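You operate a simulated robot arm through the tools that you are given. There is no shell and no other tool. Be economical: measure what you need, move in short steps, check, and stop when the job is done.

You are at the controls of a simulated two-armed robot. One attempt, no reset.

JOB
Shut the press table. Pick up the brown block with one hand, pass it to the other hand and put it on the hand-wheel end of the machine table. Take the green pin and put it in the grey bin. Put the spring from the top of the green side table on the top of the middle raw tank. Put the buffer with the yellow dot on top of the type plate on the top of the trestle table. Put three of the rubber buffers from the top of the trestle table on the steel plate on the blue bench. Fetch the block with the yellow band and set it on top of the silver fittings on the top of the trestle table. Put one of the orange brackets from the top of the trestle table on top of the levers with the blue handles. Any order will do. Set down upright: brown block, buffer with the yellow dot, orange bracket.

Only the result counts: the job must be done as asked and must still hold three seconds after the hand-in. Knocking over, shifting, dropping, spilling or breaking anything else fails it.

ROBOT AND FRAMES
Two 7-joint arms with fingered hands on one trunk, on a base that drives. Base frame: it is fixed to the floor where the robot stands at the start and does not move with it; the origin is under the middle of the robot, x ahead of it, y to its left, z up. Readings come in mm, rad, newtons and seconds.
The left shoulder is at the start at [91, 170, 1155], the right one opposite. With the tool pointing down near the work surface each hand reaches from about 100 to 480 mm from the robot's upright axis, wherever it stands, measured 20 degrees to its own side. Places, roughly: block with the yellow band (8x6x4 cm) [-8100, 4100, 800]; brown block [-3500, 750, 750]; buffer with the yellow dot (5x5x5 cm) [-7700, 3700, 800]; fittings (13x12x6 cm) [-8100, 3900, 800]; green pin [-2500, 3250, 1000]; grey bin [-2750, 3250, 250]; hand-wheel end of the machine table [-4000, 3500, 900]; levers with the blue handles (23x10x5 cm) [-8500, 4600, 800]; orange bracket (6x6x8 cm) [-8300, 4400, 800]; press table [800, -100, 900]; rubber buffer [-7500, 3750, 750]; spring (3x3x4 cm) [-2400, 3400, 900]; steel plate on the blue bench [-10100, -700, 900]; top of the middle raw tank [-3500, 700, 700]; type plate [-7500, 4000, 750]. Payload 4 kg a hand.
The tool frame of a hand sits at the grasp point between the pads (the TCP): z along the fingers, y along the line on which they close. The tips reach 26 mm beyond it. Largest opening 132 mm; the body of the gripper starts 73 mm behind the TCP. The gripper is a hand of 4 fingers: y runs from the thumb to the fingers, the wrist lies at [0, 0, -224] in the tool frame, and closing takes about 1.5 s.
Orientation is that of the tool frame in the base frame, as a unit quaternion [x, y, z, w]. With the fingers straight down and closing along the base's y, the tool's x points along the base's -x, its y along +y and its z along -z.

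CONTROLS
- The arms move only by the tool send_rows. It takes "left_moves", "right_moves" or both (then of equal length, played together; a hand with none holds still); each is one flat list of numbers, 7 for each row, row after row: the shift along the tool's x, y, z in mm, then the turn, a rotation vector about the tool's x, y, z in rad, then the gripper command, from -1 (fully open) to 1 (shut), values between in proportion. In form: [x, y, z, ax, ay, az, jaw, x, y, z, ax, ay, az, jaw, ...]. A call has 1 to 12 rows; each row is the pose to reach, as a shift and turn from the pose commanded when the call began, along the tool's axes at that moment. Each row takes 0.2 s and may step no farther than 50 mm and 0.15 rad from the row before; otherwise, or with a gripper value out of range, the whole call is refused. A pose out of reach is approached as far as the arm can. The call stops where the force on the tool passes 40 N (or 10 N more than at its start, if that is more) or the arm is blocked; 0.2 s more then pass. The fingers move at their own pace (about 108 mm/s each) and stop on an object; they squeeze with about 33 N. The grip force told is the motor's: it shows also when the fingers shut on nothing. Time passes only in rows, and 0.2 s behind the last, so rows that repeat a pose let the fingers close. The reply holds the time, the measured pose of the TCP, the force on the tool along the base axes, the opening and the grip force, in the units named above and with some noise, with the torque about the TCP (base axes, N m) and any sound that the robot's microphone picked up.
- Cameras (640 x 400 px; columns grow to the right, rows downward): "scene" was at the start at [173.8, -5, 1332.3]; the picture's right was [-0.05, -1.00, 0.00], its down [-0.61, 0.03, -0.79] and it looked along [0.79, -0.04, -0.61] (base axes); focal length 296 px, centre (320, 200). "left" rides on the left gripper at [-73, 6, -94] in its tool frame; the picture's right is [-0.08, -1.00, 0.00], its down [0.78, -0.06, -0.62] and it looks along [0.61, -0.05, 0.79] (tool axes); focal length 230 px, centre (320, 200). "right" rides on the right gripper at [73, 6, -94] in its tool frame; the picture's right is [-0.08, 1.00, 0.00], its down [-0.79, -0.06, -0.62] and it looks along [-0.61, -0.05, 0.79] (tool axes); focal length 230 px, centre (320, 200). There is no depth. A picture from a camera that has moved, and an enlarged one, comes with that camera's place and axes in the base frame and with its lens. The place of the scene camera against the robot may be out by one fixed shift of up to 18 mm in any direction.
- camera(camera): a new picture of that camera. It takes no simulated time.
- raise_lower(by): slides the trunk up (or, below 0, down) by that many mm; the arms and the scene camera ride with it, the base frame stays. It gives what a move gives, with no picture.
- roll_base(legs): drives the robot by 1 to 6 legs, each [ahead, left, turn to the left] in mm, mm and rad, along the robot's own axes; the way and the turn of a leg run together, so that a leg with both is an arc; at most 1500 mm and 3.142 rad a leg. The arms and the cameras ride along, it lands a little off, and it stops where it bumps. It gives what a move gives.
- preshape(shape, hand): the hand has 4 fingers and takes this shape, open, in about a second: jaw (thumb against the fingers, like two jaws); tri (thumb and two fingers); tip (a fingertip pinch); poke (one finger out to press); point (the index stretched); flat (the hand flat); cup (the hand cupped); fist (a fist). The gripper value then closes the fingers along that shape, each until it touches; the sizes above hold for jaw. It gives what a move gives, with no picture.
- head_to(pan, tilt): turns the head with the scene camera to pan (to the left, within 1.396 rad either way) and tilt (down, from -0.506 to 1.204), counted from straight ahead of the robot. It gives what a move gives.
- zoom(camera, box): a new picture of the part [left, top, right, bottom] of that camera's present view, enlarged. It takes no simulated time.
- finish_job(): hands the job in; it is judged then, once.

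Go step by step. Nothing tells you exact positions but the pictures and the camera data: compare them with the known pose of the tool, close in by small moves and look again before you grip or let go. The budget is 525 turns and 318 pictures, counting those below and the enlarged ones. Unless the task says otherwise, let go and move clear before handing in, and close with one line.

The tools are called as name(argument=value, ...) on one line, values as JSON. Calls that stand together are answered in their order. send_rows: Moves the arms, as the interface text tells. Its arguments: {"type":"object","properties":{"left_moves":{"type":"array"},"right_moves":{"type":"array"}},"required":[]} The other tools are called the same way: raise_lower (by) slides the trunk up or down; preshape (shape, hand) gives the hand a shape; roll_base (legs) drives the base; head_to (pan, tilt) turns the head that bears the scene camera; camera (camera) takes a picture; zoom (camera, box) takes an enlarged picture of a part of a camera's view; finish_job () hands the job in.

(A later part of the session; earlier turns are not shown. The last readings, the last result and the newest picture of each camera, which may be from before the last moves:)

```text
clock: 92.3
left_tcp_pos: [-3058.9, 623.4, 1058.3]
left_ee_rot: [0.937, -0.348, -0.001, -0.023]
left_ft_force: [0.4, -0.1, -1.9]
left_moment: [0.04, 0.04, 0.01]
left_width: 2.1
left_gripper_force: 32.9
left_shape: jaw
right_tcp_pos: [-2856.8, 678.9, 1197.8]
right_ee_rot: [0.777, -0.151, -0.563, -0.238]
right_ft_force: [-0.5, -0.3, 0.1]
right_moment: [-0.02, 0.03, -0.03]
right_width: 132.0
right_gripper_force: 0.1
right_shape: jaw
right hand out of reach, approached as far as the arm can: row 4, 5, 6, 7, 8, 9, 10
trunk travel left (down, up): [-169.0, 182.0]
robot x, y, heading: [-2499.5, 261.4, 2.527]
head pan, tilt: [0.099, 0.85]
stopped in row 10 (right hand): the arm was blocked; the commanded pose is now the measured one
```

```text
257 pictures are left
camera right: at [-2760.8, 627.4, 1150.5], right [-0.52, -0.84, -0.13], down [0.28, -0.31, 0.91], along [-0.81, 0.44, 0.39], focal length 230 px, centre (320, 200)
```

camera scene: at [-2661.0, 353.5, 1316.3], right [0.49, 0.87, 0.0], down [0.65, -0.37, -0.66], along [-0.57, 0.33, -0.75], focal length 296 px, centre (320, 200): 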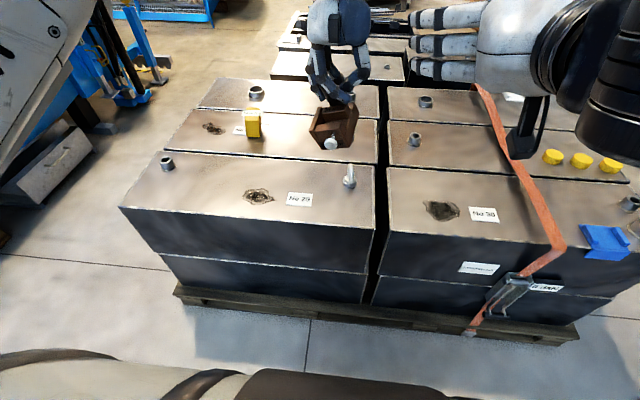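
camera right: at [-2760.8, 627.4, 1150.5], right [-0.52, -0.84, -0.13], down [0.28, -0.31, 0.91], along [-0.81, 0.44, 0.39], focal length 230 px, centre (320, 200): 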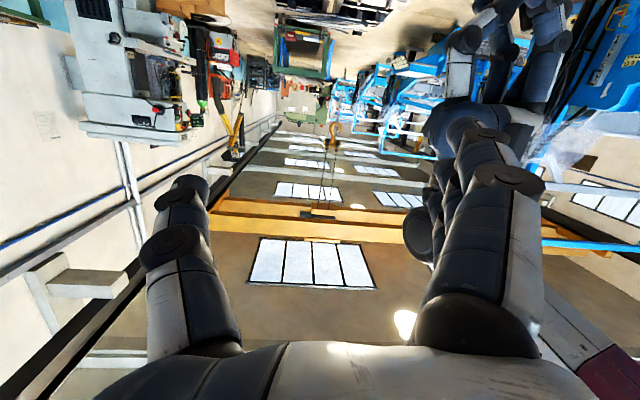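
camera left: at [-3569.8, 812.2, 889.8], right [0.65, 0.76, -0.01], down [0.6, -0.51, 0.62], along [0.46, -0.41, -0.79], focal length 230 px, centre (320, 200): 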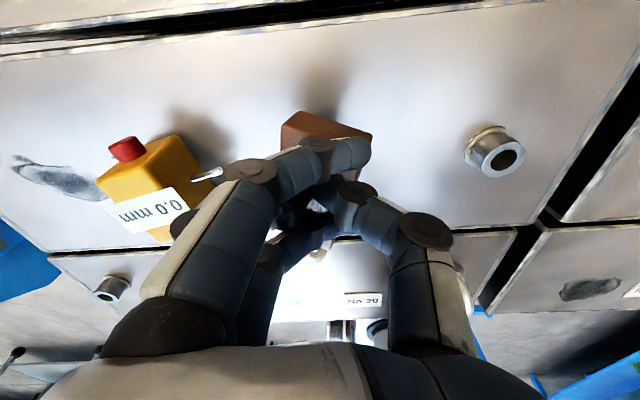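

The right hand points forward correctly but sits too high and too close in. I'll extend it forward at its present lateral offset, then lower it beside the block.

send_rows(right_moves=[-12, 0, 45, 0, 0, 0, -1, -24, 0, 90, 0, 0, 0, -1, 24, 0, 103, 0, 0, 0, -1, 72, 0, 115, 0, 0, 0, -1, 115, 0, 128, 0, 0, 0, -1, 158, 0, 140, 0, 0, 0, -1])

camera(camera="scene")

camera(camera="right")

```text
clock: 93.7
left_tcp_pos: [-3058.0, 625.2, 1057.7]
left_ee_rot: [0.937, -0.349, -0.001, -0.023]
left_ft_force: [0.3, 0.1, -1.4]
left_moment: [0.02, 0.02, 0.02]
left_width: 2.0
left_gripper_force: 33.2
left_shape: jaw
right_tcp_pos: [-2917.3, 761.4, 1010.0]
right_ee_rot: [0.777, -0.15, -0.564, -0.236]
right_ft_force: [0.0, 0.4, 0.4]
right_moment: [-0.02, 0.03, -0.02]
right_width: 132.0
right_gripper_force: 0.0
right_shape: jaw
trunk travel left (down, up): [-169.0, 182.0]
robot x, y, heading: [-2499.6, 260.8, 2.53]
head pan, tilt: [0.099, 0.85]
```

```text
256 pictures are left
camera scene: at [-2660.8, 354.7, 1316.1], right [0.49, 0.87, 0.0], down [0.65, -0.37, -0.66], along [-0.57, 0.32, -0.75], focal length 296 px, centre (320, 200)
```

scene: 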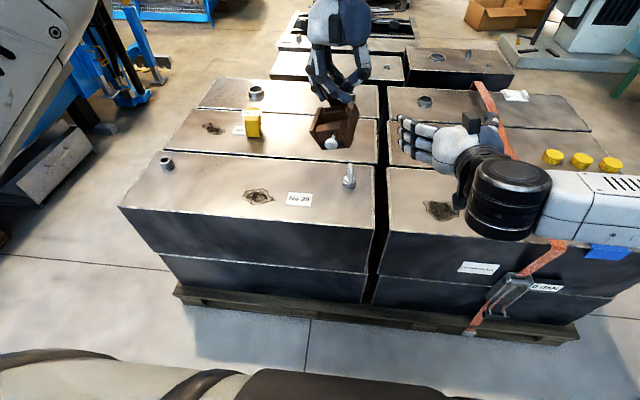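

```text
255 pictures are left
camera right: at [-2822.7, 709.2, 962.4], right [-0.52, -0.84, -0.12], down [0.28, -0.31, 0.91], along [-0.81, 0.44, 0.39], focal length 230 px, centre (320, 200)
```

right: 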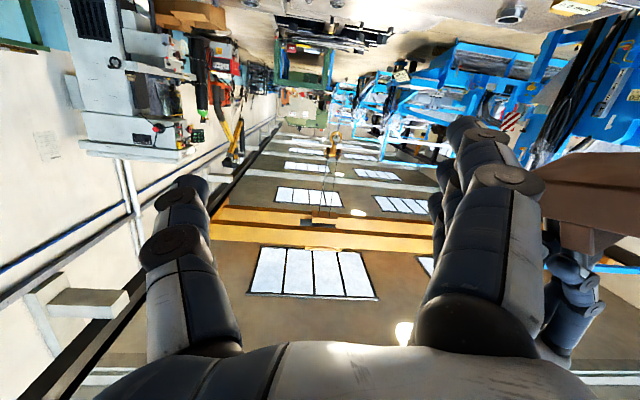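

The right hand is level with the block and about 190 mm to its right. I'll zoom in from both cameras to fix the body's exact position before closing in.

zoom(camera="scene", box=[260, 60, 460, 190])

zoom(camera="right", box=[400, 80, 640, 360])

```text
3.08 times, centred on (360, 125) of scene
camera zoom: at [-2660.8, 354.7, 1316.1], right [0.49, 0.87, 0.0], down [0.65, -0.37, -0.66], along [-0.57, 0.32, -0.75], focal length 910 px, centre (197, 431)
```

zoom: 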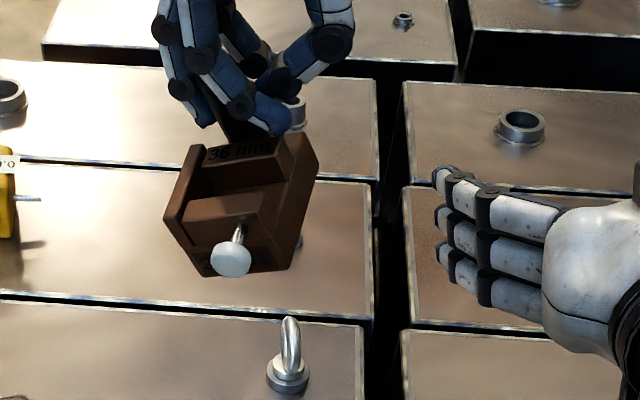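

```text
1.43 times, centred on (520, 220) of right
camera zoom: at [-2822.7, 709.2, 962.4], right [-0.52, -0.84, -0.12], down [0.28, -0.31, 0.91], along [-0.81, 0.44, 0.39], focal length 329 px, centre (34, 171)
```

zoom: 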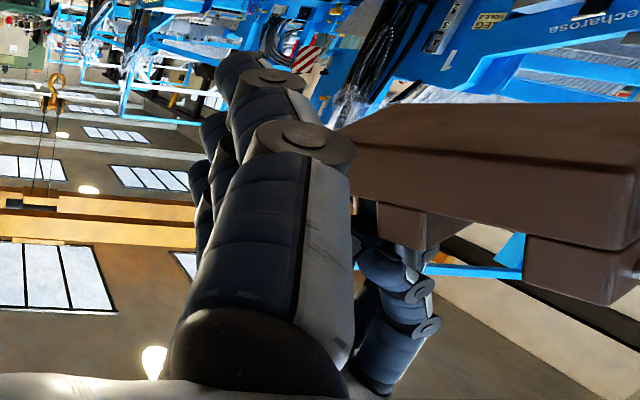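

The body spans about fwd 618-688, z 990-1025 and lateral 21 ± 26 in robot coordinates. I'll pull the right hand back, slide it left behind the block, then look.

send_rows(right_moves=[0, 0, -44, 0, 0, 0, -1, 0, 0, -88, 0, 0, 0, -1, 0, 40, -88, 0, 0, 0, -1, 0, 80, -88, 0, 0, 0, -1, 0, 120, -88, 0, 0, 0, -1, 0, 160, -88, 0, 0, 0, -1, 0, 193, -88, 0, 0, 0, -1])

camera(camera="right")

zoom(camera="scene", box=[260, 60, 460, 190])

```text
clock: 95.3
left_tcp_pos: [-3057.7, 624.3, 1057.5]
left_ee_rot: [0.937, -0.349, -0.001, -0.022]
left_ft_force: [0.2, 0.7, -2.6]
left_moment: [0.03, 0.0, -0.02]
left_width: 2.2
left_gripper_force: 32.9
left_shape: jaw
right_tcp_pos: [-2943.0, 548.1, 998.7]
right_ee_rot: [0.777, -0.152, -0.563, -0.238]
right_ft_force: [0.8, -1.0, 0.1]
right_moment: [0.0, 0.01, -0.02]
right_width: 132.0
right_gripper_force: 0.0
right_shape: jaw
right hand out of reach, approached as far as the arm can: row 2
trunk travel left (down, up): [-169.0, 182.0]
robot x, y, heading: [-2503.2, 260.4, 2.532]
head pan, tilt: [0.099, 0.85]
```

```text
252 pictures are left
camera right: at [-2848.4, 496.3, 951.6], right [-0.53, -0.84, -0.12], down [0.27, -0.31, 0.91], along [-0.81, 0.44, 0.39], focal length 230 px, centre (320, 200)
```

right: 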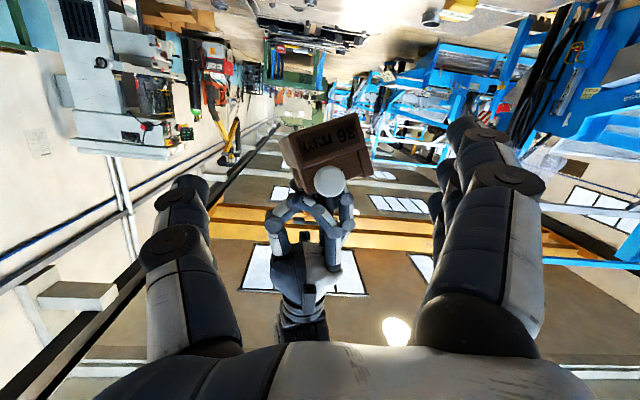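

```text
3.08 times, centred on (360, 125) of scene
camera zoom: at [-2661.2, 353.7, 1316.2], right [0.49, 0.87, 0.0], down [0.65, -0.37, -0.66], along [-0.57, 0.33, -0.75], focal length 910 px, centre (197, 431)
```

zoom: 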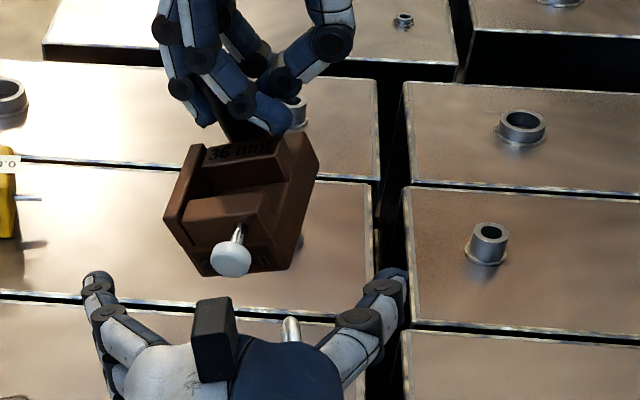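

The right hand is centred behind the block. I'll advance over the body in small steps, rising 18 mm.

send_rows(right_moves=[-20, 3, 25, 0, 0, 0, -1, -40, 5, 50, 0, 0, 0, -1, -45, 5, 78, 0, 0, 0, -1, -46, 5, 104, 0, 0, 0, -1])

camera(camera="right")

zoom(camera="scene", box=[240, 50, 440, 190])

camera(camera="left")

```text
clock: 96.3
left_tcp_pos: [-3057.4, 623.5, 1056.9]
left_ee_rot: [0.937, -0.348, -0.001, -0.023]
left_ft_force: [-0.9, -0.4, -1.5]
left_moment: [0.08, 0.04, -0.02]
left_width: 2.2
left_gripper_force: 33.0
left_shape: jaw
right_tcp_pos: [-3047.2, 602.5, 1013.5]
right_ee_rot: [0.777, -0.151, -0.563, -0.237]
right_ft_force: [-0.1, -0.4, 0.6]
right_moment: [-0.02, 0.03, 0.02]
right_width: 131.8
right_gripper_force: 0.0
right_shape: jaw
trunk travel left (down, up): [-169.0, 182.0]
robot x, y, heading: [-2497.1, 258.2, 2.525]
head pan, tilt: [0.099, 0.85]
```

```text
250 pictures are left
camera right: at [-2952.1, 550.3, 966.8], right [-0.52, -0.84, -0.12], down [0.28, -0.31, 0.91], along [-0.81, 0.44, 0.39], focal length 230 px, centre (320, 200)
```

right: 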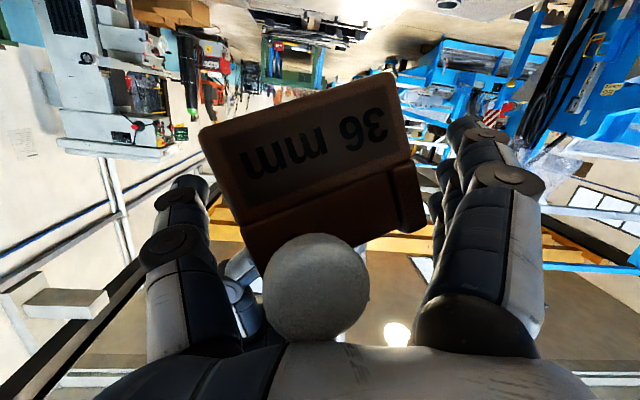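

```text
2.86 times, centred on (340, 120) of scene
camera zoom: at [-2661.0, 354.3, 1316.1], right [0.49, 0.87, 0.0], down [0.65, -0.37, -0.66], along [-0.57, 0.33, -0.75], focal length 845 px, centre (263, 429)
```

zoom: 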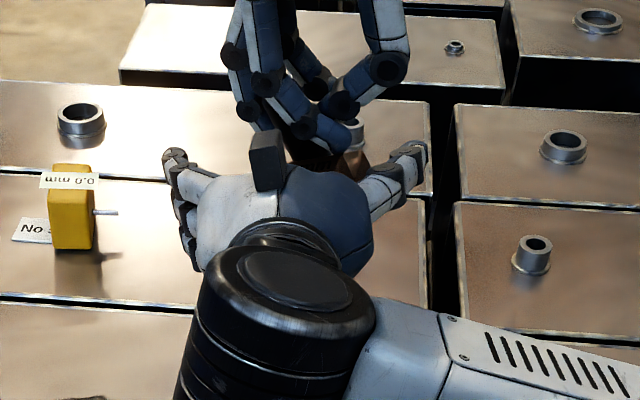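

```text
248 pictures are left
camera left: at [-3116.5, 664.2, 1151.4], right [0.59, 0.8, 0.04], down [0.63, -0.49, 0.6], along [0.51, -0.33, -0.8], focal length 230 px, centre (320, 200)
```

left: 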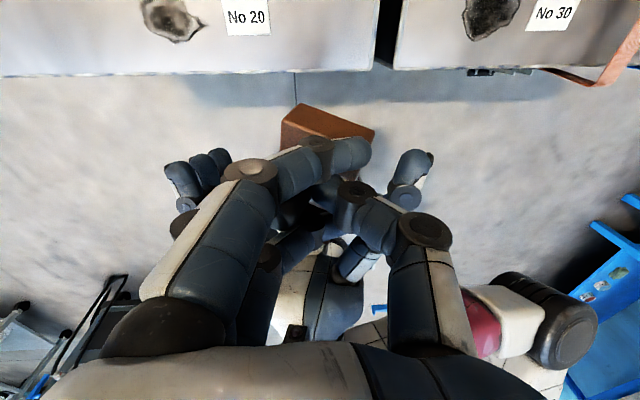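

The body sits between the right fingers but is rolled about 15° relative to that hand. I'll roll the right hand to match before closing.

send_rows(right_moves=[0, 0, -2, 0, 0, -0.13, -1, 0, -3, -4, 0, 0, -0.26, -1])

camera(camera="right")

```text
clock: 96.9
left_tcp_pos: [-3058.2, 623.9, 1058.0]
left_ee_rot: [0.937, -0.349, -0.001, -0.023]
left_ft_force: [0.6, -0.1, -1.4]
left_moment: [0.02, 0.04, 0.01]
left_width: 2.2
left_gripper_force: 33.0
left_shape: jaw
right_tcp_pos: [-3039.2, 600.8, 1014.9]
right_ee_rot: [0.79, -0.048, -0.528, -0.308]
right_ft_force: [0.0, -0.3, 0.0]
right_moment: [0.02, -0.01, 0.01]
right_width: 132.1
right_gripper_force: 0.1
right_shape: jaw
trunk travel left (down, up): [-169.0, 182.0]
robot x, y, heading: [-2502.6, 262.9, 2.528]
head pan, tilt: [0.099, 0.85]
```

```text
247 pictures are left
camera right: at [-2935.6, 565.7, 972.5], right [-0.43, -0.82, -0.37], down [0.18, -0.48, 0.86], along [-0.88, 0.31, 0.35], focal length 230 px, centre (320, 200)
```

right: 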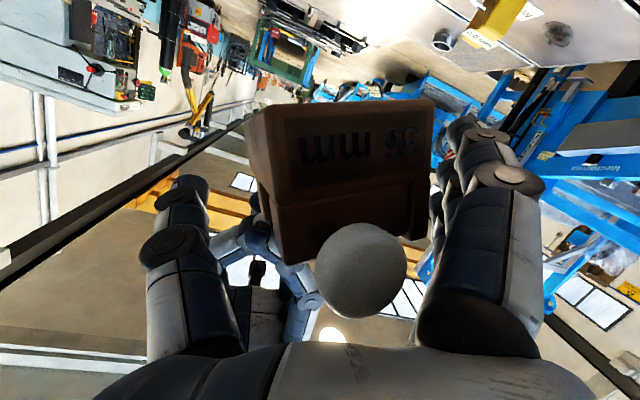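

It is aligned now. I'll nudge 6 mm left and close the right hand on the body.

send_rows(right_moves=[0, 6, 0, 0, 0, 0, -0.5, 0, 6, 0, 0, 0, 0, 0, 0, 6, 0, 0, 0, 0, 0.4, 0, 6, 0, 0, 0, 0, 0.8, 0, 6, 0, 0, 0, 0, 1, 0, 6, 0, 0, 0, 0, 1, 0, 6, 0, 0, 0, 0, 1])

camera(camera="right")

zoom(camera="scene", box=[240, 50, 440, 190])

```text
clock: 98.5
left_tcp_pos: [-3057.5, 624.5, 1057.3]
left_ee_rot: [0.937, -0.348, 0.0, -0.023]
left_ft_force: [3.0, -0.8, -5.7]
left_moment: [0.01, -0.04, -0.01]
left_width: 2.1
left_gripper_force: 32.8
left_shape: jaw
right_tcp_pos: [-3043.3, 596.9, 1012.2]
right_ee_rot: [0.79, -0.048, -0.528, -0.308]
right_ft_force: [-2.7, 0.9, 4.9]
right_moment: [0.08, -0.03, 0.08]
right_width: 51.9
right_gripper_force: 33.2
right_shape: jaw
trunk travel left (down, up): [-169.0, 182.0]
robot x, y, heading: [-2498.2, 259.8, 2.531]
head pan, tilt: [0.099, 0.85]
```

```text
246 pictures are left
camera right: at [-2938.6, 560.9, 969.6], right [-0.44, -0.82, -0.37], down [0.18, -0.48, 0.86], along [-0.88, 0.31, 0.35], focal length 230 px, centre (320, 200)
```

right: 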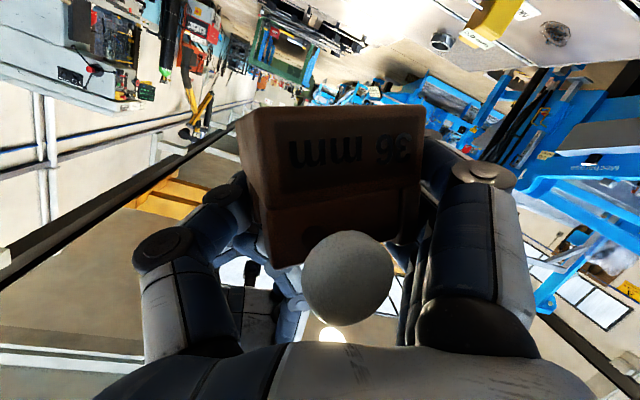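

```text
2.86 times, centred on (340, 120) of scene
camera zoom: at [-2660.9, 354.1, 1316.2], right [0.49, 0.87, 0.0], down [0.65, -0.37, -0.66], along [-0.57, 0.33, -0.75], focal length 845 px, centre (263, 429)
```

zoom: 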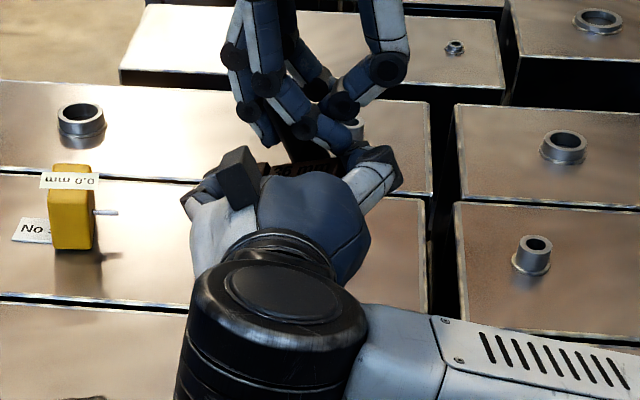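

The right hand has the body at 51.9 mm opening. Now I'll open the left hand moderately and lift it straight up off the rod.

send_rows(left_moves=[0, 0, 0, 0, 0, 0, 0.7, 0, 0, 0, 0, 0, 0, 0.4, 0, 0, 0, 0, 0, 0, 0.3, 0, 0, -15, 0, 0, 0, 0.3, 0, 0, -35, 0, 0, 0, 0.3, 0, 0, -60, 0, 0, 0, 0.2, 0, 0, -90, 0, 0, 0, 0])

camera(camera="left")

camera(camera="scene")

```text
clock: 100.1
left_tcp_pos: [-3059.7, 618.2, 1149.9]
left_ee_rot: [0.937, -0.349, -0.002, -0.023]
left_ft_force: [0.9, 0.4, -0.8]
left_moment: [0.02, -0.01, -0.02]
left_width: 65.3
left_gripper_force: 0.1
left_shape: jaw
right_tcp_pos: [-3041.7, 596.2, 1011.6]
right_ee_rot: [0.79, -0.049, -0.528, -0.309]
right_ft_force: [0.1, 1.3, -0.4]
right_moment: [-0.01, 0.0, 0.0]
right_width: 51.6
right_gripper_force: 33.1
right_shape: jaw
trunk travel left (down, up): [-169.0, 182.0]
robot x, y, heading: [-2500.0, 258.4, 2.528]
head pan, tilt: [0.099, 0.85]
```

```text
244 pictures are left
camera left: at [-3118.3, 659.0, 1244.4], right [0.59, 0.8, 0.04], down [0.63, -0.49, 0.6], along [0.51, -0.33, -0.8], focal length 230 px, centre (320, 200)
```

left: 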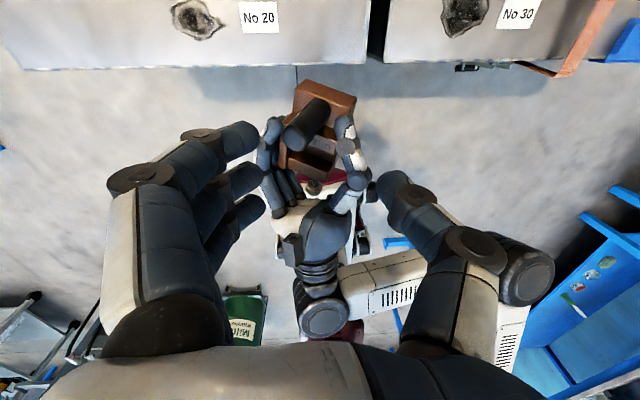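

```text
243 pictures are left
camera scene: at [-2660.8, 354.0, 1316.2], right [0.49, 0.87, 0.0], down [0.65, -0.37, -0.66], along [-0.57, 0.33, -0.75], focal length 296 px, centre (320, 200)
```

scene: 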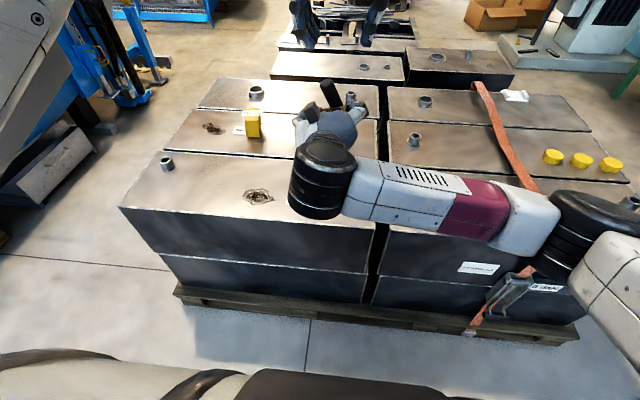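

The hand-over worked: the right hand alone holds the block. I'll level it and move it to the right, tuck the left hand and head for the machine.

send_rows(right_moves=[0, -30, -10, 0, 0, 0.05, 1, 0, -60, -20, 0, 0, 0.1, 1, 0, -90, -30, 0, 0, 0.16, 1, -15, -120, -40, 0, 0, 0.21, 1, -30, -140, -50, 0, 0, 0.26, 1], left_moves=[10, 10, -20, 0, 0, 0, -1, 40, 20, -30, 0, 0, 0, -1, 80, 40, -30, 0, 0, 0, -1, 120, 60, -30, 0, 0, 0, -1, 160, 80, -30, 0, 0, 0, -1])

roll_base(legs=[[-100, 0, 0], [0, -1200, 0]])

head_to(pan=-0.1, tilt=0.35)

camera(camera="scene")

```text
clock: 101.3
left_tcp_pos: [-2991.9, 451.9, 1172.5]
left_ee_rot: [0.937, -0.349, -0.002, -0.024]
left_ft_force: [0.0, -0.1, -0.6]
left_moment: [0.06, 0.0, -0.01]
left_width: 131.8
left_gripper_force: 0.0
left_shape: jaw
right_tcp_pos: [-2958.5, 671.4, 1111.9]
right_ee_rot: [0.777, -0.15, -0.563, -0.237]
right_ft_force: [-0.4, -0.7, -1.9]
right_moment: [0.01, 0.03, -0.06]
right_width: 51.6
right_gripper_force: 32.5
right_shape: jaw
trunk travel left (down, up): [-169.0, 182.0]
robot x, y, heading: [-2499.4, 260.2, 2.527]
head pan, tilt: [0.099, 0.85]
```

```text
clock: 108.0
left_tcp_pos: [-2223.0, 1363.4, 1172.5]
left_ee_rot: [0.936, -0.352, -0.002, -0.024]
left_ft_force: [0.0, 0.2, -0.3]
left_moment: [-0.02, 0.0, 0.0]
left_width: 131.9
left_gripper_force: 0.0
left_shape: jaw
right_tcp_pos: [-2188.0, 1583.3, 1109.8]
right_ee_rot: [0.776, -0.153, -0.563, -0.238]
right_ft_force: [0.3, -0.1, -0.8]
right_moment: [0.0, 0.01, -0.01]
right_width: 51.2
right_gripper_force: 32.4
right_shape: jaw
trunk travel left (down, up): [-169.0, 182.0]
robot x, y, heading: [-1731.8, 1165.4, 2.519]
head pan, tilt: [0.099, 0.85]
```

```text
clock: 109.0
left_tcp_pos: [-2224.7, 1363.4, 1173.8]
left_ee_rot: [0.936, -0.351, -0.001, -0.022]
left_ft_force: [-0.2, 0.2, 0.5]
left_moment: [-0.01, -0.02, -0.01]
left_width: 131.8
left_gripper_force: 0.0
left_shape: jaw
right_tcp_pos: [-2188.9, 1583.2, 1111.1]
right_ee_rot: [0.776, -0.154, -0.562, -0.239]
right_ft_force: [-0.9, 0.1, -1.9]
right_moment: [-0.03, 0.02, 0.01]
right_width: 51.6
right_gripper_force: 33.1
right_shape: jaw
trunk travel left (down, up): [-169.0, 182.0]
robot x, y, heading: [-1733.8, 1164.6, 2.52]
head pan, tilt: [-0.099, 0.351]
```

```text
242 pictures are left
camera scene: at [-1896.0, 1283.5, 1359.8], right [0.66, 0.75, 0.0], down [0.26, -0.23, -0.94], along [-0.71, 0.62, -0.34], focal length 296 px, centre (320, 200)
```

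scene: 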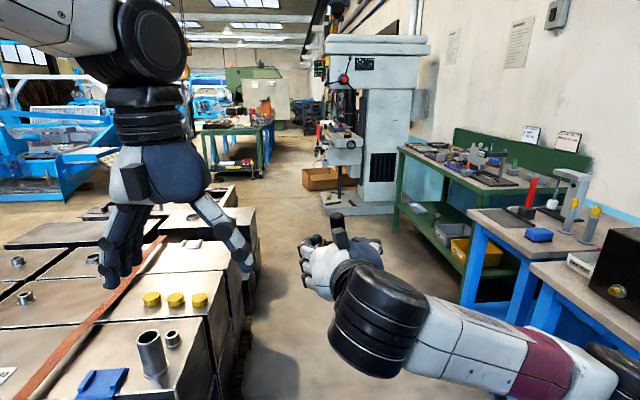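

The machine with its table is ahead, with the green side table to its right. I'll place the block first, so I drive past the pallet toward the machine.

roll_base(legs=[[0, -200, 0], [1400, 0, 0], [500, 0, 0]])

head_to(pan=-0.1, tilt=0.35)

camera(camera="scene")

head_to(pan=-1.0, tilt=0.45)

camera(camera="scene")

```text
clock: 119.8
left_tcp_pos: [-3705.4, 2605.3, 1171.6]
left_ee_rot: [0.942, -0.334, -0.001, -0.023]
left_ft_force: [0.5, -0.6, -0.4]
left_moment: [0.0, -0.02, -0.01]
left_width: 132.1
left_gripper_force: 0.0
left_shape: jaw
right_tcp_pos: [-3678.7, 2825.8, 1111.2]
right_ee_rot: [0.78, -0.138, -0.567, -0.228]
right_ft_force: [0.1, -0.7, -1.8]
right_moment: [0.0, 0.04, -0.01]
right_width: 51.4
right_gripper_force: 32.6
right_shape: jaw
trunk travel left (down, up): [-169.0, 182.0]
robot x, y, heading: [-3211.1, 2426.3, 2.559]
head pan, tilt: [-0.099, 0.351]
```

```text
clock: 120.4
left_tcp_pos: [-3704.9, 2606.0, 1173.1]
left_ee_rot: [0.942, -0.334, -0.001, -0.023]
left_ft_force: [-0.2, 0.5, 0.1]
left_moment: [-0.02, 0.01, 0.01]
left_width: 131.9
left_gripper_force: 0.1
left_shape: jaw
right_tcp_pos: [-3678.6, 2826.9, 1111.0]
right_ee_rot: [0.779, -0.138, -0.567, -0.228]
right_ft_force: [-0.9, 1.0, -1.4]
right_moment: [-0.01, -0.01, 0.02]
right_width: 51.5
right_gripper_force: 33.0
right_shape: jaw
trunk travel left (down, up): [-169.0, 182.0]
robot x, y, heading: [-3205.7, 2426.2, 2.561]
head pan, tilt: [-0.099, 0.351]
```

```text
241 pictures are left
camera scene: at [-3373.7, 2538.7, 1359.8], right [0.63, 0.78, 0.0], down [0.27, -0.22, -0.94], along [-0.73, 0.59, -0.34], focal length 296 px, centre (320, 200)
```

scene: 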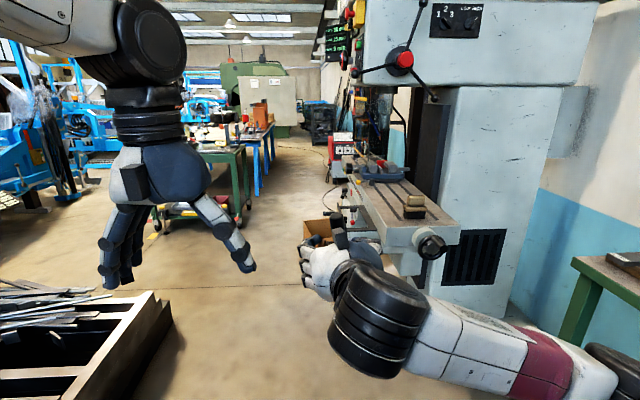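

```text
clock: 121.6
left_tcp_pos: [-3703.7, 2605.3, 1173.7]
left_ee_rot: [0.942, -0.334, -0.001, -0.023]
left_ft_force: [-0.7, -0.1, 0.0]
left_moment: [0.02, 0.0, -0.01]
left_width: 131.8
left_gripper_force: 0.1
left_shape: jaw
right_tcp_pos: [-3679.1, 2825.7, 1111.8]
right_ee_rot: [0.779, -0.138, -0.567, -0.228]
right_ft_force: [-0.5, -0.6, -2.1]
right_moment: [-0.02, 0.0, 0.01]
right_width: 51.5
right_gripper_force: 33.5
right_shape: jaw
trunk travel left (down, up): [-169.0, 182.0]
robot x, y, heading: [-3205.1, 2431.0, 2.555]
head pan, tilt: [-1.0, 0.45]
```

```text
240 pictures are left
camera scene: at [-3300.5, 2572.0, 1350.6], right [1.0, -0.01, 0.0], down [0.0, -0.44, -0.9], along [0.01, 0.9, -0.44], focal length 296 px, centre (320, 200)
```

scene: 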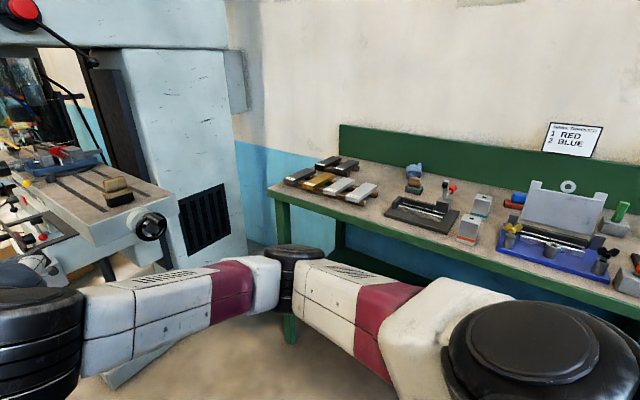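

The machine table's hand-wheel end faces me, with a brush lying on it. I'll zoom in for a free spot.

head_to(pan=-0.3, tilt=0.5)

zoom(camera="scene", box=[200, 60, 440, 240])

```text
clock: 122.7
left_tcp_pos: [-3703.4, 2605.4, 1174.2]
left_ee_rot: [0.942, -0.334, -0.001, -0.022]
left_ft_force: [-0.1, -1.3, -0.4]
left_moment: [0.03, 0.01, 0.0]
left_width: 131.9
left_gripper_force: 0.1
left_shape: jaw
right_tcp_pos: [-3678.9, 2825.8, 1111.6]
right_ee_rot: [0.779, -0.138, -0.567, -0.227]
right_ft_force: [-0.4, 0.5, -2.2]
right_moment: [-0.02, 0.03, 0.02]
right_width: 51.7
right_gripper_force: 32.5
right_shape: jaw
trunk travel left (down, up): [-169.0, 182.0]
robot x, y, heading: [-3205.8, 2426.3, 2.556]
head pan, tilt: [-0.3, 0.499]
```

```text
2.22 times, centred on (320, 150) of scene
camera zoom: at [-3359.2, 2550.4, 1346.2], right [0.77, 0.63, 0.0], down [0.3, -0.37, -0.88], along [-0.56, 0.68, -0.48], focal length 657 px, centre (320, 311)
```

zoom: 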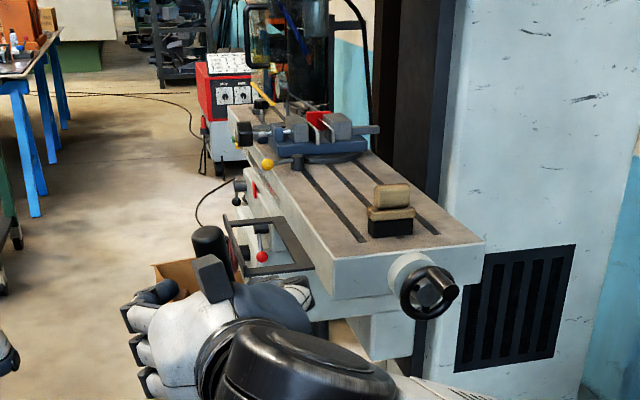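

The near-left corner of the table is at about [-3969, 3336, 900]. I'll aim for a spot about 150 mm in from that end and left of the brush, around [-4073, 3452]. I'll drive closer to refine it.

roll_base(legs=[[0, -325, 0.015], [480, 0, 0]])

head_to(pan=-0.05, tilt=0.6)

camera(camera="scene")

```text
clock: 127.3
left_tcp_pos: [-3924.4, 3123.6, 1172.0]
left_ee_rot: [0.944, -0.328, -0.001, -0.023]
left_ft_force: [-0.9, 0.3, 1.1]
left_moment: [-0.04, -0.01, 0.0]
left_width: 132.0
left_gripper_force: 0.0
left_shape: jaw
right_tcp_pos: [-3899.4, 3344.5, 1111.3]
right_ee_rot: [0.78, -0.134, -0.568, -0.225]
right_ft_force: [-0.6, 0.2, -1.8]
right_moment: [-0.04, 0.02, 0.02]
right_width: 51.6
right_gripper_force: 32.8
right_shape: jaw
trunk travel left (down, up): [-169.0, 182.0]
robot x, y, heading: [-3425.6, 2950.8, 2.571]
head pan, tilt: [-0.3, 0.499]
```

```text
clock: 128.0
left_tcp_pos: [-3924.4, 3122.5, 1173.6]
left_ee_rot: [0.944, -0.329, -0.001, -0.023]
left_ft_force: [-0.3, 0.1, -0.2]
left_moment: [0.0, 0.03, 0.02]
left_width: 131.8
left_gripper_force: 0.1
left_shape: jaw
right_tcp_pos: [-3899.7, 3343.5, 1111.4]
right_ee_rot: [0.78, -0.134, -0.569, -0.225]
right_ft_force: [0.3, 0.3, -2.3]
right_moment: [-0.02, -0.02, 0.02]
right_width: 51.6
right_gripper_force: 33.2
right_shape: jaw
trunk travel left (down, up): [-169.0, 182.0]
robot x, y, heading: [-3426.5, 2946.5, 2.572]
head pan, tilt: [-0.051, 0.6]
```

```text
238 pictures are left
camera scene: at [-3591.3, 3053.8, 1337.1], right [0.58, 0.81, 0.0], down [0.46, -0.33, -0.83], along [-0.67, 0.48, -0.56], focal length 296 px, centre (320, 200)
```

scene: 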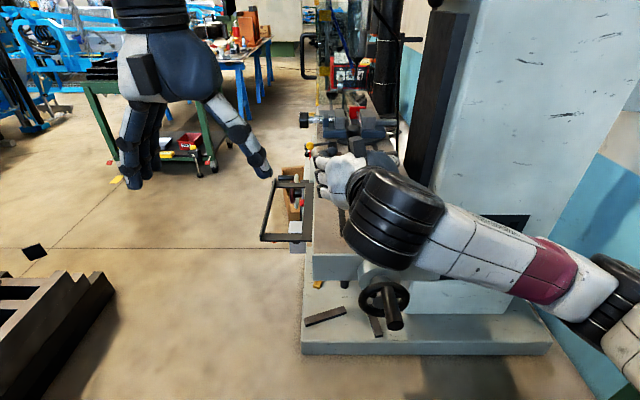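

My right arm blocks the view of the table end. I'll lift it aside briefly.

send_rows(right_moves=[-40, 0, 0, 0, 0, 0, 1, -80, -30, 0, 0, 0, 0, 1, -110, -70, 0, 0, 0, 0, 1, -110, -110, 0, 0, 0, 0, 1, -110, -150, 0, 0, 0, 0, 1])

camera(camera="scene")

```text
clock: 129.2
left_tcp_pos: [-3922.3, 3123.8, 1172.6]
left_ee_rot: [0.944, -0.329, -0.003, -0.022]
left_ft_force: [0.0, 0.1, 0.2]
left_moment: [0.0, -0.01, -0.02]
left_width: 132.0
left_gripper_force: 0.1
left_shape: jaw
right_tcp_pos: [-3864.1, 3467.7, 1248.0]
right_ee_rot: [0.78, -0.134, -0.569, -0.224]
right_ft_force: [0.7, -0.1, -0.9]
right_moment: [0.0, 0.01, 0.04]
right_width: 50.1
right_gripper_force: 33.1
right_shape: jaw
trunk travel left (down, up): [-169.0, 182.0]
robot x, y, heading: [-3423.5, 2946.7, 2.57]
head pan, tilt: [-0.051, 0.6]
```

```text
237 pictures are left
camera scene: at [-3590.4, 3054.2, 1337.2], right [0.58, 0.81, 0.0], down [0.46, -0.33, -0.83], along [-0.67, 0.48, -0.56], focal length 296 px, centre (320, 200)
```

scene: 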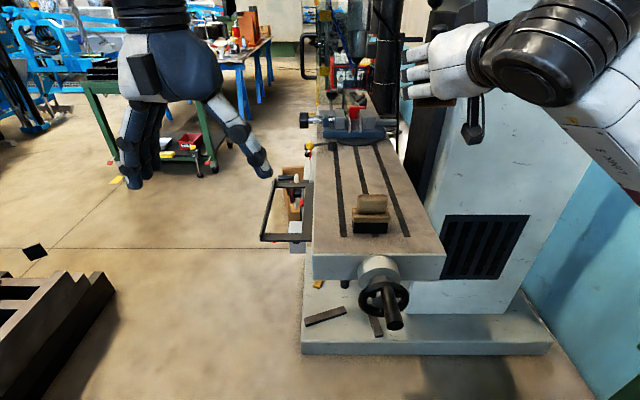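

The table top is at z ≈ 925, with its near-left corner at [-3940, 3288] and the brush just right of centre. I'll approach from the left-front at heading 1.87, so the hand clears the brush, aiming for [-4059, 3448].

roll_base(legs=[[300, 380, 0], [54, 0, 0], [0, 0, -0.7]])

head_to(pan=0.0, tilt=0.75)

camera(camera="scene")

camera(camera="left")

```text
clock: 134.5
left_tcp_pos: [-4186.6, 3285.8, 1173.5]
left_ee_rot: [0.772, -0.636, 0.006, -0.021]
left_ft_force: [0.4, -0.3, -0.3]
left_moment: [-0.02, 0.01, 0.01]
left_width: 131.8
left_gripper_force: 0.2
left_shape: jaw
right_tcp_pos: [-3917.9, 3507.8, 1245.8]
right_ee_rot: [0.685, -0.396, -0.456, -0.408]
right_ft_force: [-0.5, -0.4, -1.7]
right_moment: [0.03, 0.04, -0.04]
right_width: 49.5
right_gripper_force: 33.0
right_shape: jaw
trunk travel left (down, up): [-169.0, 182.0]
robot x, y, heading: [-3919.7, 2828.7, 1.859]
head pan, tilt: [-0.051, 0.6]
```

```text
clock: 135.2
left_tcp_pos: [-4187.2, 3284.2, 1172.8]
left_ee_rot: [0.772, -0.636, 0.007, -0.021]
left_ft_force: [-0.5, -0.4, 0.2]
left_moment: [-0.02, 0.01, 0.0]
left_width: 131.7
left_gripper_force: 0.2
left_shape: jaw
right_tcp_pos: [-3918.3, 3508.7, 1246.0]
right_ee_rot: [0.685, -0.397, -0.455, -0.408]
right_ft_force: [0.5, -1.1, -2.2]
right_moment: [0.0, 0.03, 0.02]
right_width: 48.5
right_gripper_force: 32.5
right_shape: jaw
trunk travel left (down, up): [-169.0, 182.0]
robot x, y, heading: [-3919.6, 2827.1, 1.861]
head pan, tilt: [0.0, 0.75]
```

```text
236 pictures are left
camera scene: at [-3985.2, 3002.1, 1324.2], right [0.96, 0.29, 0.0], down [0.2, -0.65, -0.73], along [-0.21, 0.7, -0.68], focal length 296 px, centre (320, 200)
```

scene: 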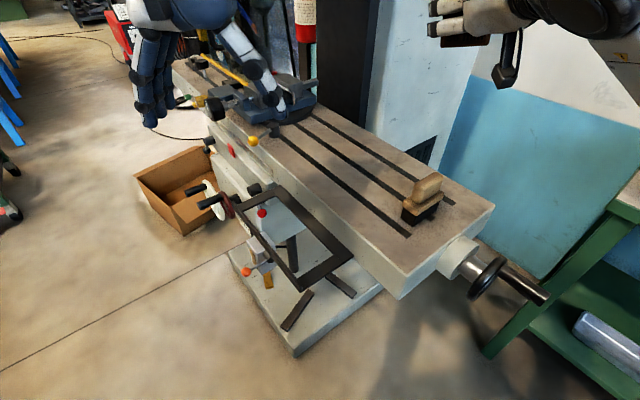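

```text
235 pictures are left
camera left: at [-4209.2, 3353.9, 1267.0], right [0.96, 0.27, 0.04], down [0.19, -0.77, 0.6], along [0.19, -0.57, -0.8], focal length 230 px, centre (320, 200)
```

left: 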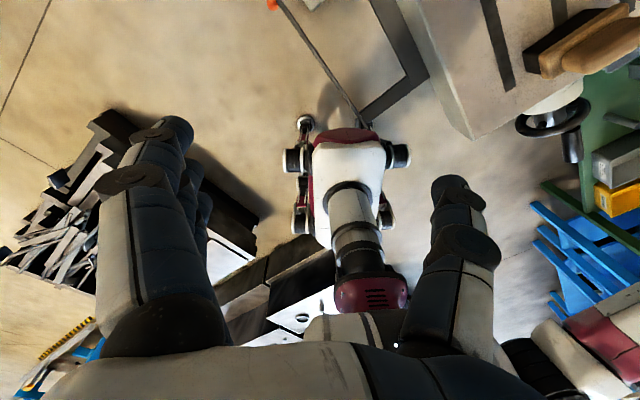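

I have a clear view of the table. The right opening has drifted from 51.6 to 48.5, so I'll check the grip.

camera(camera="right")

zoom(camera="scene", box=[400, 0, 560, 100])

```text
234 pictures are left
camera right: at [-3876.7, 3409.0, 1199.5], right [-0.93, -0.34, -0.12], down [0.03, -0.41, 0.91], along [-0.36, 0.85, 0.39], focal length 230 px, centre (320, 200)
```

right: 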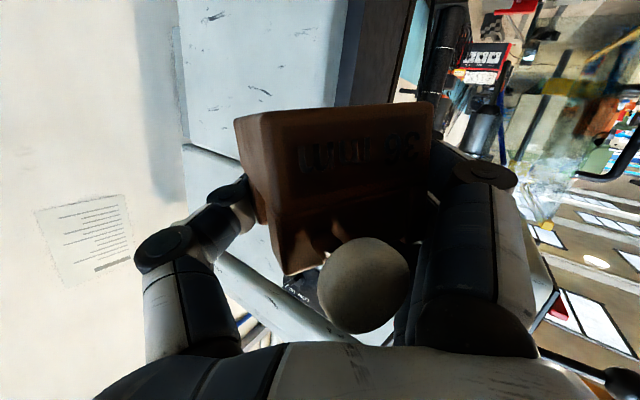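

```text
4.00 times, centred on (480, 50) of scene
camera zoom: at [-3985.2, 3002.1, 1324.2], right [0.96, 0.29, 0.0], down [0.2, -0.65, -0.73], along [-0.21, 0.7, -0.68], focal length 1183 px, centre (-320, 800)
```

zoom: 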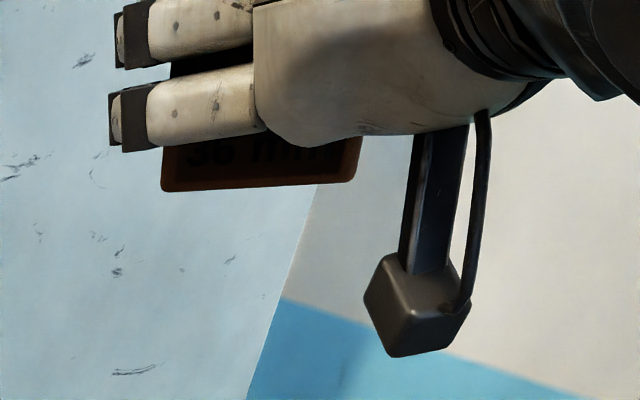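

The block is held well, but the camera pod hangs below the right hand and must stay outside the table edge. So I'll approach more squarely over the left edge, at heading about 1.56, toward [-4068, 3435].

roll_base(legs=[[30, 214, 0], [0, 0, -0.3]])

head_to(pan=-0.1, tilt=0.8)

camera(camera="scene")

```text
clock: 137.8
left_tcp_pos: [-4251.7, 3312.0, 1172.5]
left_ee_rot: [-0.664, 0.748, -0.009, 0.021]
left_ft_force: [-0.6, 0.5, 0.4]
left_moment: [0.0, 0.01, -0.03]
left_width: 132.2
left_gripper_force: 0.0
left_shape: jaw
right_tcp_pos: [-3926.3, 3442.1, 1246.5]
right_ee_rot: [0.614, -0.498, -0.387, -0.474]
right_ft_force: [0.2, 0.1, -0.7]
right_moment: [0.03, -0.02, 0.03]
right_width: 47.0
right_gripper_force: 32.7
right_shape: jaw
trunk travel left (down, up): [-169.0, 182.0]
robot x, y, heading: [-4136.9, 2797.5, 1.548]
head pan, tilt: [0.0, 0.75]
```

```text
clock: 138.5
left_tcp_pos: [-4251.9, 3312.0, 1172.8]
left_ee_rot: [-0.664, 0.747, -0.009, 0.021]
left_ft_force: [0.4, 0.1, -0.8]
left_moment: [0.0, 0.0, -0.03]
left_width: 131.8
left_gripper_force: 0.1
left_shape: jaw
right_tcp_pos: [-3927.1, 3442.7, 1247.3]
right_ee_rot: [0.616, -0.497, -0.387, -0.473]
right_ft_force: [-0.9, 0.6, -2.1]
right_moment: [0.04, -0.04, 0.04]
right_width: 46.8
right_gripper_force: 33.0
right_shape: jaw
trunk travel left (down, up): [-169.0, 182.0]
robot x, y, heading: [-4138.9, 2798.9, 1.547]
head pan, tilt: [-0.099, 0.799]
```

```text
232 pictures are left
camera scene: at [-4138.2, 2973.8, 1320.2], right [0.99, -0.12, 0.0], down [-0.08, -0.71, -0.7], along [0.08, 0.69, -0.72], focal length 296 px, centre (320, 200)
```

scene: 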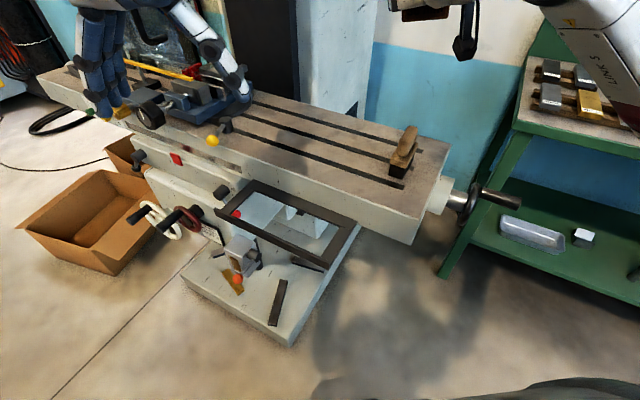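

The target spot next to the brush is free. The grip is creeping slowly, so I'll move promptly above the spot and descend to just over the table.

send_rows(right_moves=[1, 47, -4, 0, 0, 0, 1, 2, 94, -8, 0, 0, 0, 1, 3, 141, -11, 0, 0, 0, 1, 43, 141, 0, 0, 0, 0, 1, 83, 141, 10, 0, 0, 0, 1, 123, 141, 21, 0, 0, 0, 1, 163, 141, 31, 0, 0, 0, 1, 203, 141, 42, 0, 0, 0, 1, 233, 141, 49, 0, 0, 0, 1])

camera(camera="scene")

camera(camera="right")

camera(camera="left")

```text
clock: 140.5
left_tcp_pos: [-4251.9, 3312.1, 1173.2]
left_ee_rot: [-0.664, 0.747, -0.011, 0.021]
left_ft_force: [-0.4, 0.2, 0.1]
left_moment: [0.0, 0.01, 0.0]
left_width: 132.0
left_gripper_force: 0.1
left_shape: jaw
right_tcp_pos: [-4019.3, 3422.5, 984.1]
right_ee_rot: [0.616, -0.497, -0.387, -0.473]
right_ft_force: [0.5, 0.4, -1.6]
right_moment: [0.01, 0.01, -0.02]
right_width: 46.7
right_gripper_force: 32.4
right_shape: jaw
trunk travel left (down, up): [-169.0, 182.0]
robot x, y, heading: [-4137.1, 2793.9, 1.553]
head pan, tilt: [-0.099, 0.799]
```

```text
231 pictures are left
camera scene: at [-4137.8, 2973.9, 1320.2], right [0.99, -0.12, 0.0], down [-0.08, -0.71, -0.7], along [0.08, 0.69, -0.72], focal length 296 px, centre (320, 200)
```

scene: 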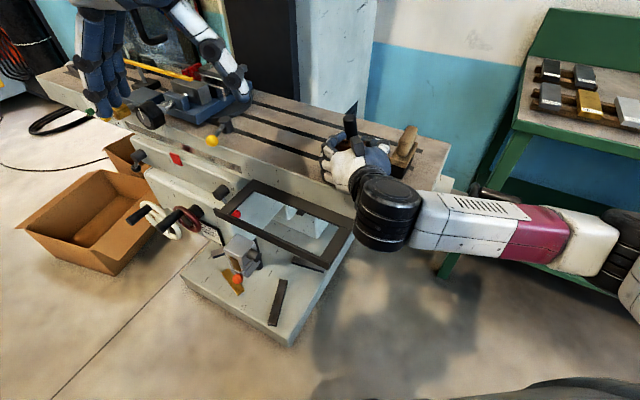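

```text
230 pictures are left
camera right: at [-4009.7, 3315.3, 937.3], right [-0.99, -0.04, -0.12], down [-0.1, -0.4, 0.91], along [-0.08, 0.92, 0.39], focal length 230 px, centre (320, 200)
```

right: 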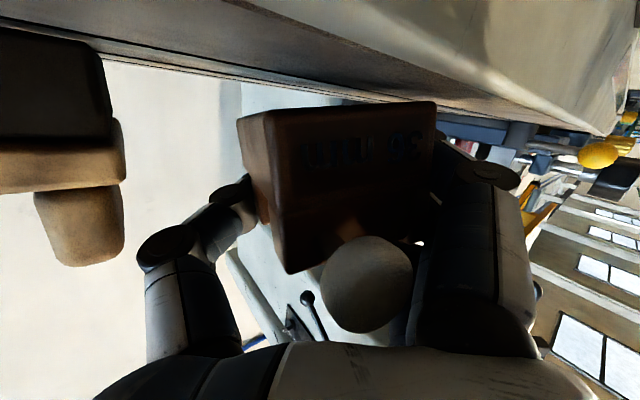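

```text
229 pictures are left
camera left: at [-4251.8, 3383.8, 1266.9], right [1.0, -0.04, 0.04], down [-0.06, -0.79, 0.6], along [0.01, -0.61, -0.8], focal length 230 px, centre (320, 200)
```

left: 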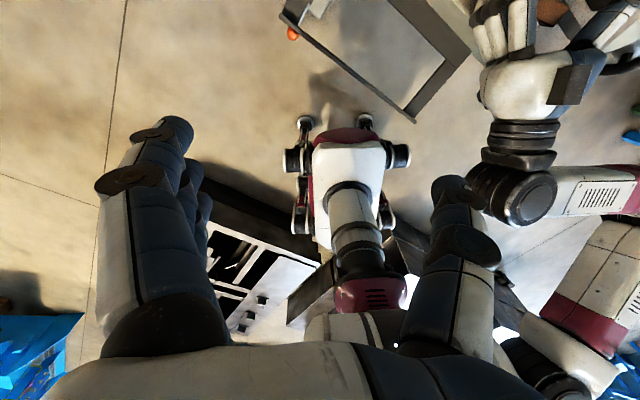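

The hand still carries a residual roll of about 0.2 rad and sits 49 mm right of the target. I'll level it and then shift left.

send_rows(right_moves=[-10, 0, 0, 0, 0, 0.1, 1, -10, 0, 0, 0, 0, 0.2, 1])

send_rows(right_moves=[0, 25, 0, 0, 0, 0, 1, 0, 48, 0, 0, 0, 0, 1])

camera(camera="right")

zoom(camera="scene", box=[240, 60, 460, 240])

```text
clock: 141.1
left_tcp_pos: [-4252.6, 3311.3, 1173.1]
left_ee_rot: [-0.664, 0.747, -0.01, 0.02]
left_ft_force: [0.5, -1.0, -0.3]
left_moment: [0.02, -0.03, 0.02]
left_width: 132.0
left_gripper_force: 0.0
left_shape: jaw
right_tcp_pos: [-4021.2, 3425.4, 995.2]
right_ee_rot: [0.563, -0.556, -0.433, -0.432]
right_ft_force: [0.4, -0.7, -1.3]
right_moment: [0.06, 0.0, -0.01]
right_width: 46.9
right_gripper_force: 32.9
right_shape: jaw
trunk travel left (down, up): [-169.0, 182.0]
robot x, y, heading: [-4139.4, 2794.3, 1.557]
head pan, tilt: [-0.099, 0.799]
```

```text
clock: 141.7
left_tcp_pos: [-4252.0, 3312.3, 1171.7]
left_ee_rot: [-0.665, 0.747, -0.01, 0.02]
left_ft_force: [0.5, 0.9, -1.0]
left_moment: [0.01, 0.01, -0.01]
left_width: 131.7
left_gripper_force: 0.1
left_shape: jaw
right_tcp_pos: [-4067.7, 3427.0, 994.5]
right_ee_rot: [0.563, -0.556, -0.432, -0.432]
right_ft_force: [0.1, 1.1, -1.2]
right_moment: [0.0, -0.01, 0.01]
right_width: 46.5
right_gripper_force: 32.9
right_shape: jaw
trunk travel left (down, up): [-169.0, 182.0]
robot x, y, heading: [-4140.1, 2797.0, 1.548]
head pan, tilt: [-0.099, 0.799]
```

```text
228 pictures are left
camera right: at [-4072.0, 3318.4, 947.5], right [-1.0, 0.01, 0.07], down [0.06, -0.4, 0.92], along [0.04, 0.92, 0.4], focal length 230 px, centre (320, 200)
```

right: 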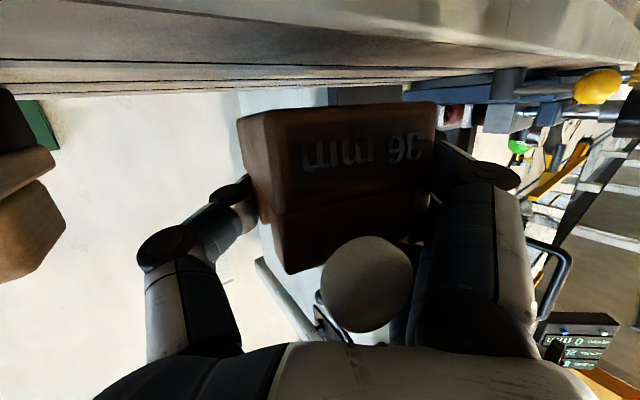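

```text
2.22 times, centred on (350, 150) of scene
camera zoom: at [-4138.4, 2973.8, 1320.2], right [0.99, -0.12, 0.0], down [-0.08, -0.71, -0.7], along [0.08, 0.69, -0.72], focal length 657 px, centre (253, 311)
```

zoom: 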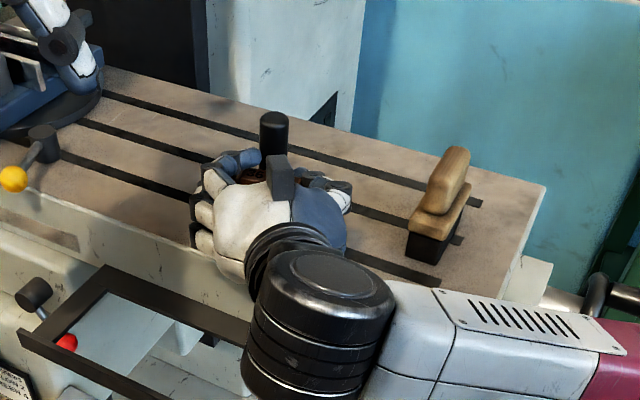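

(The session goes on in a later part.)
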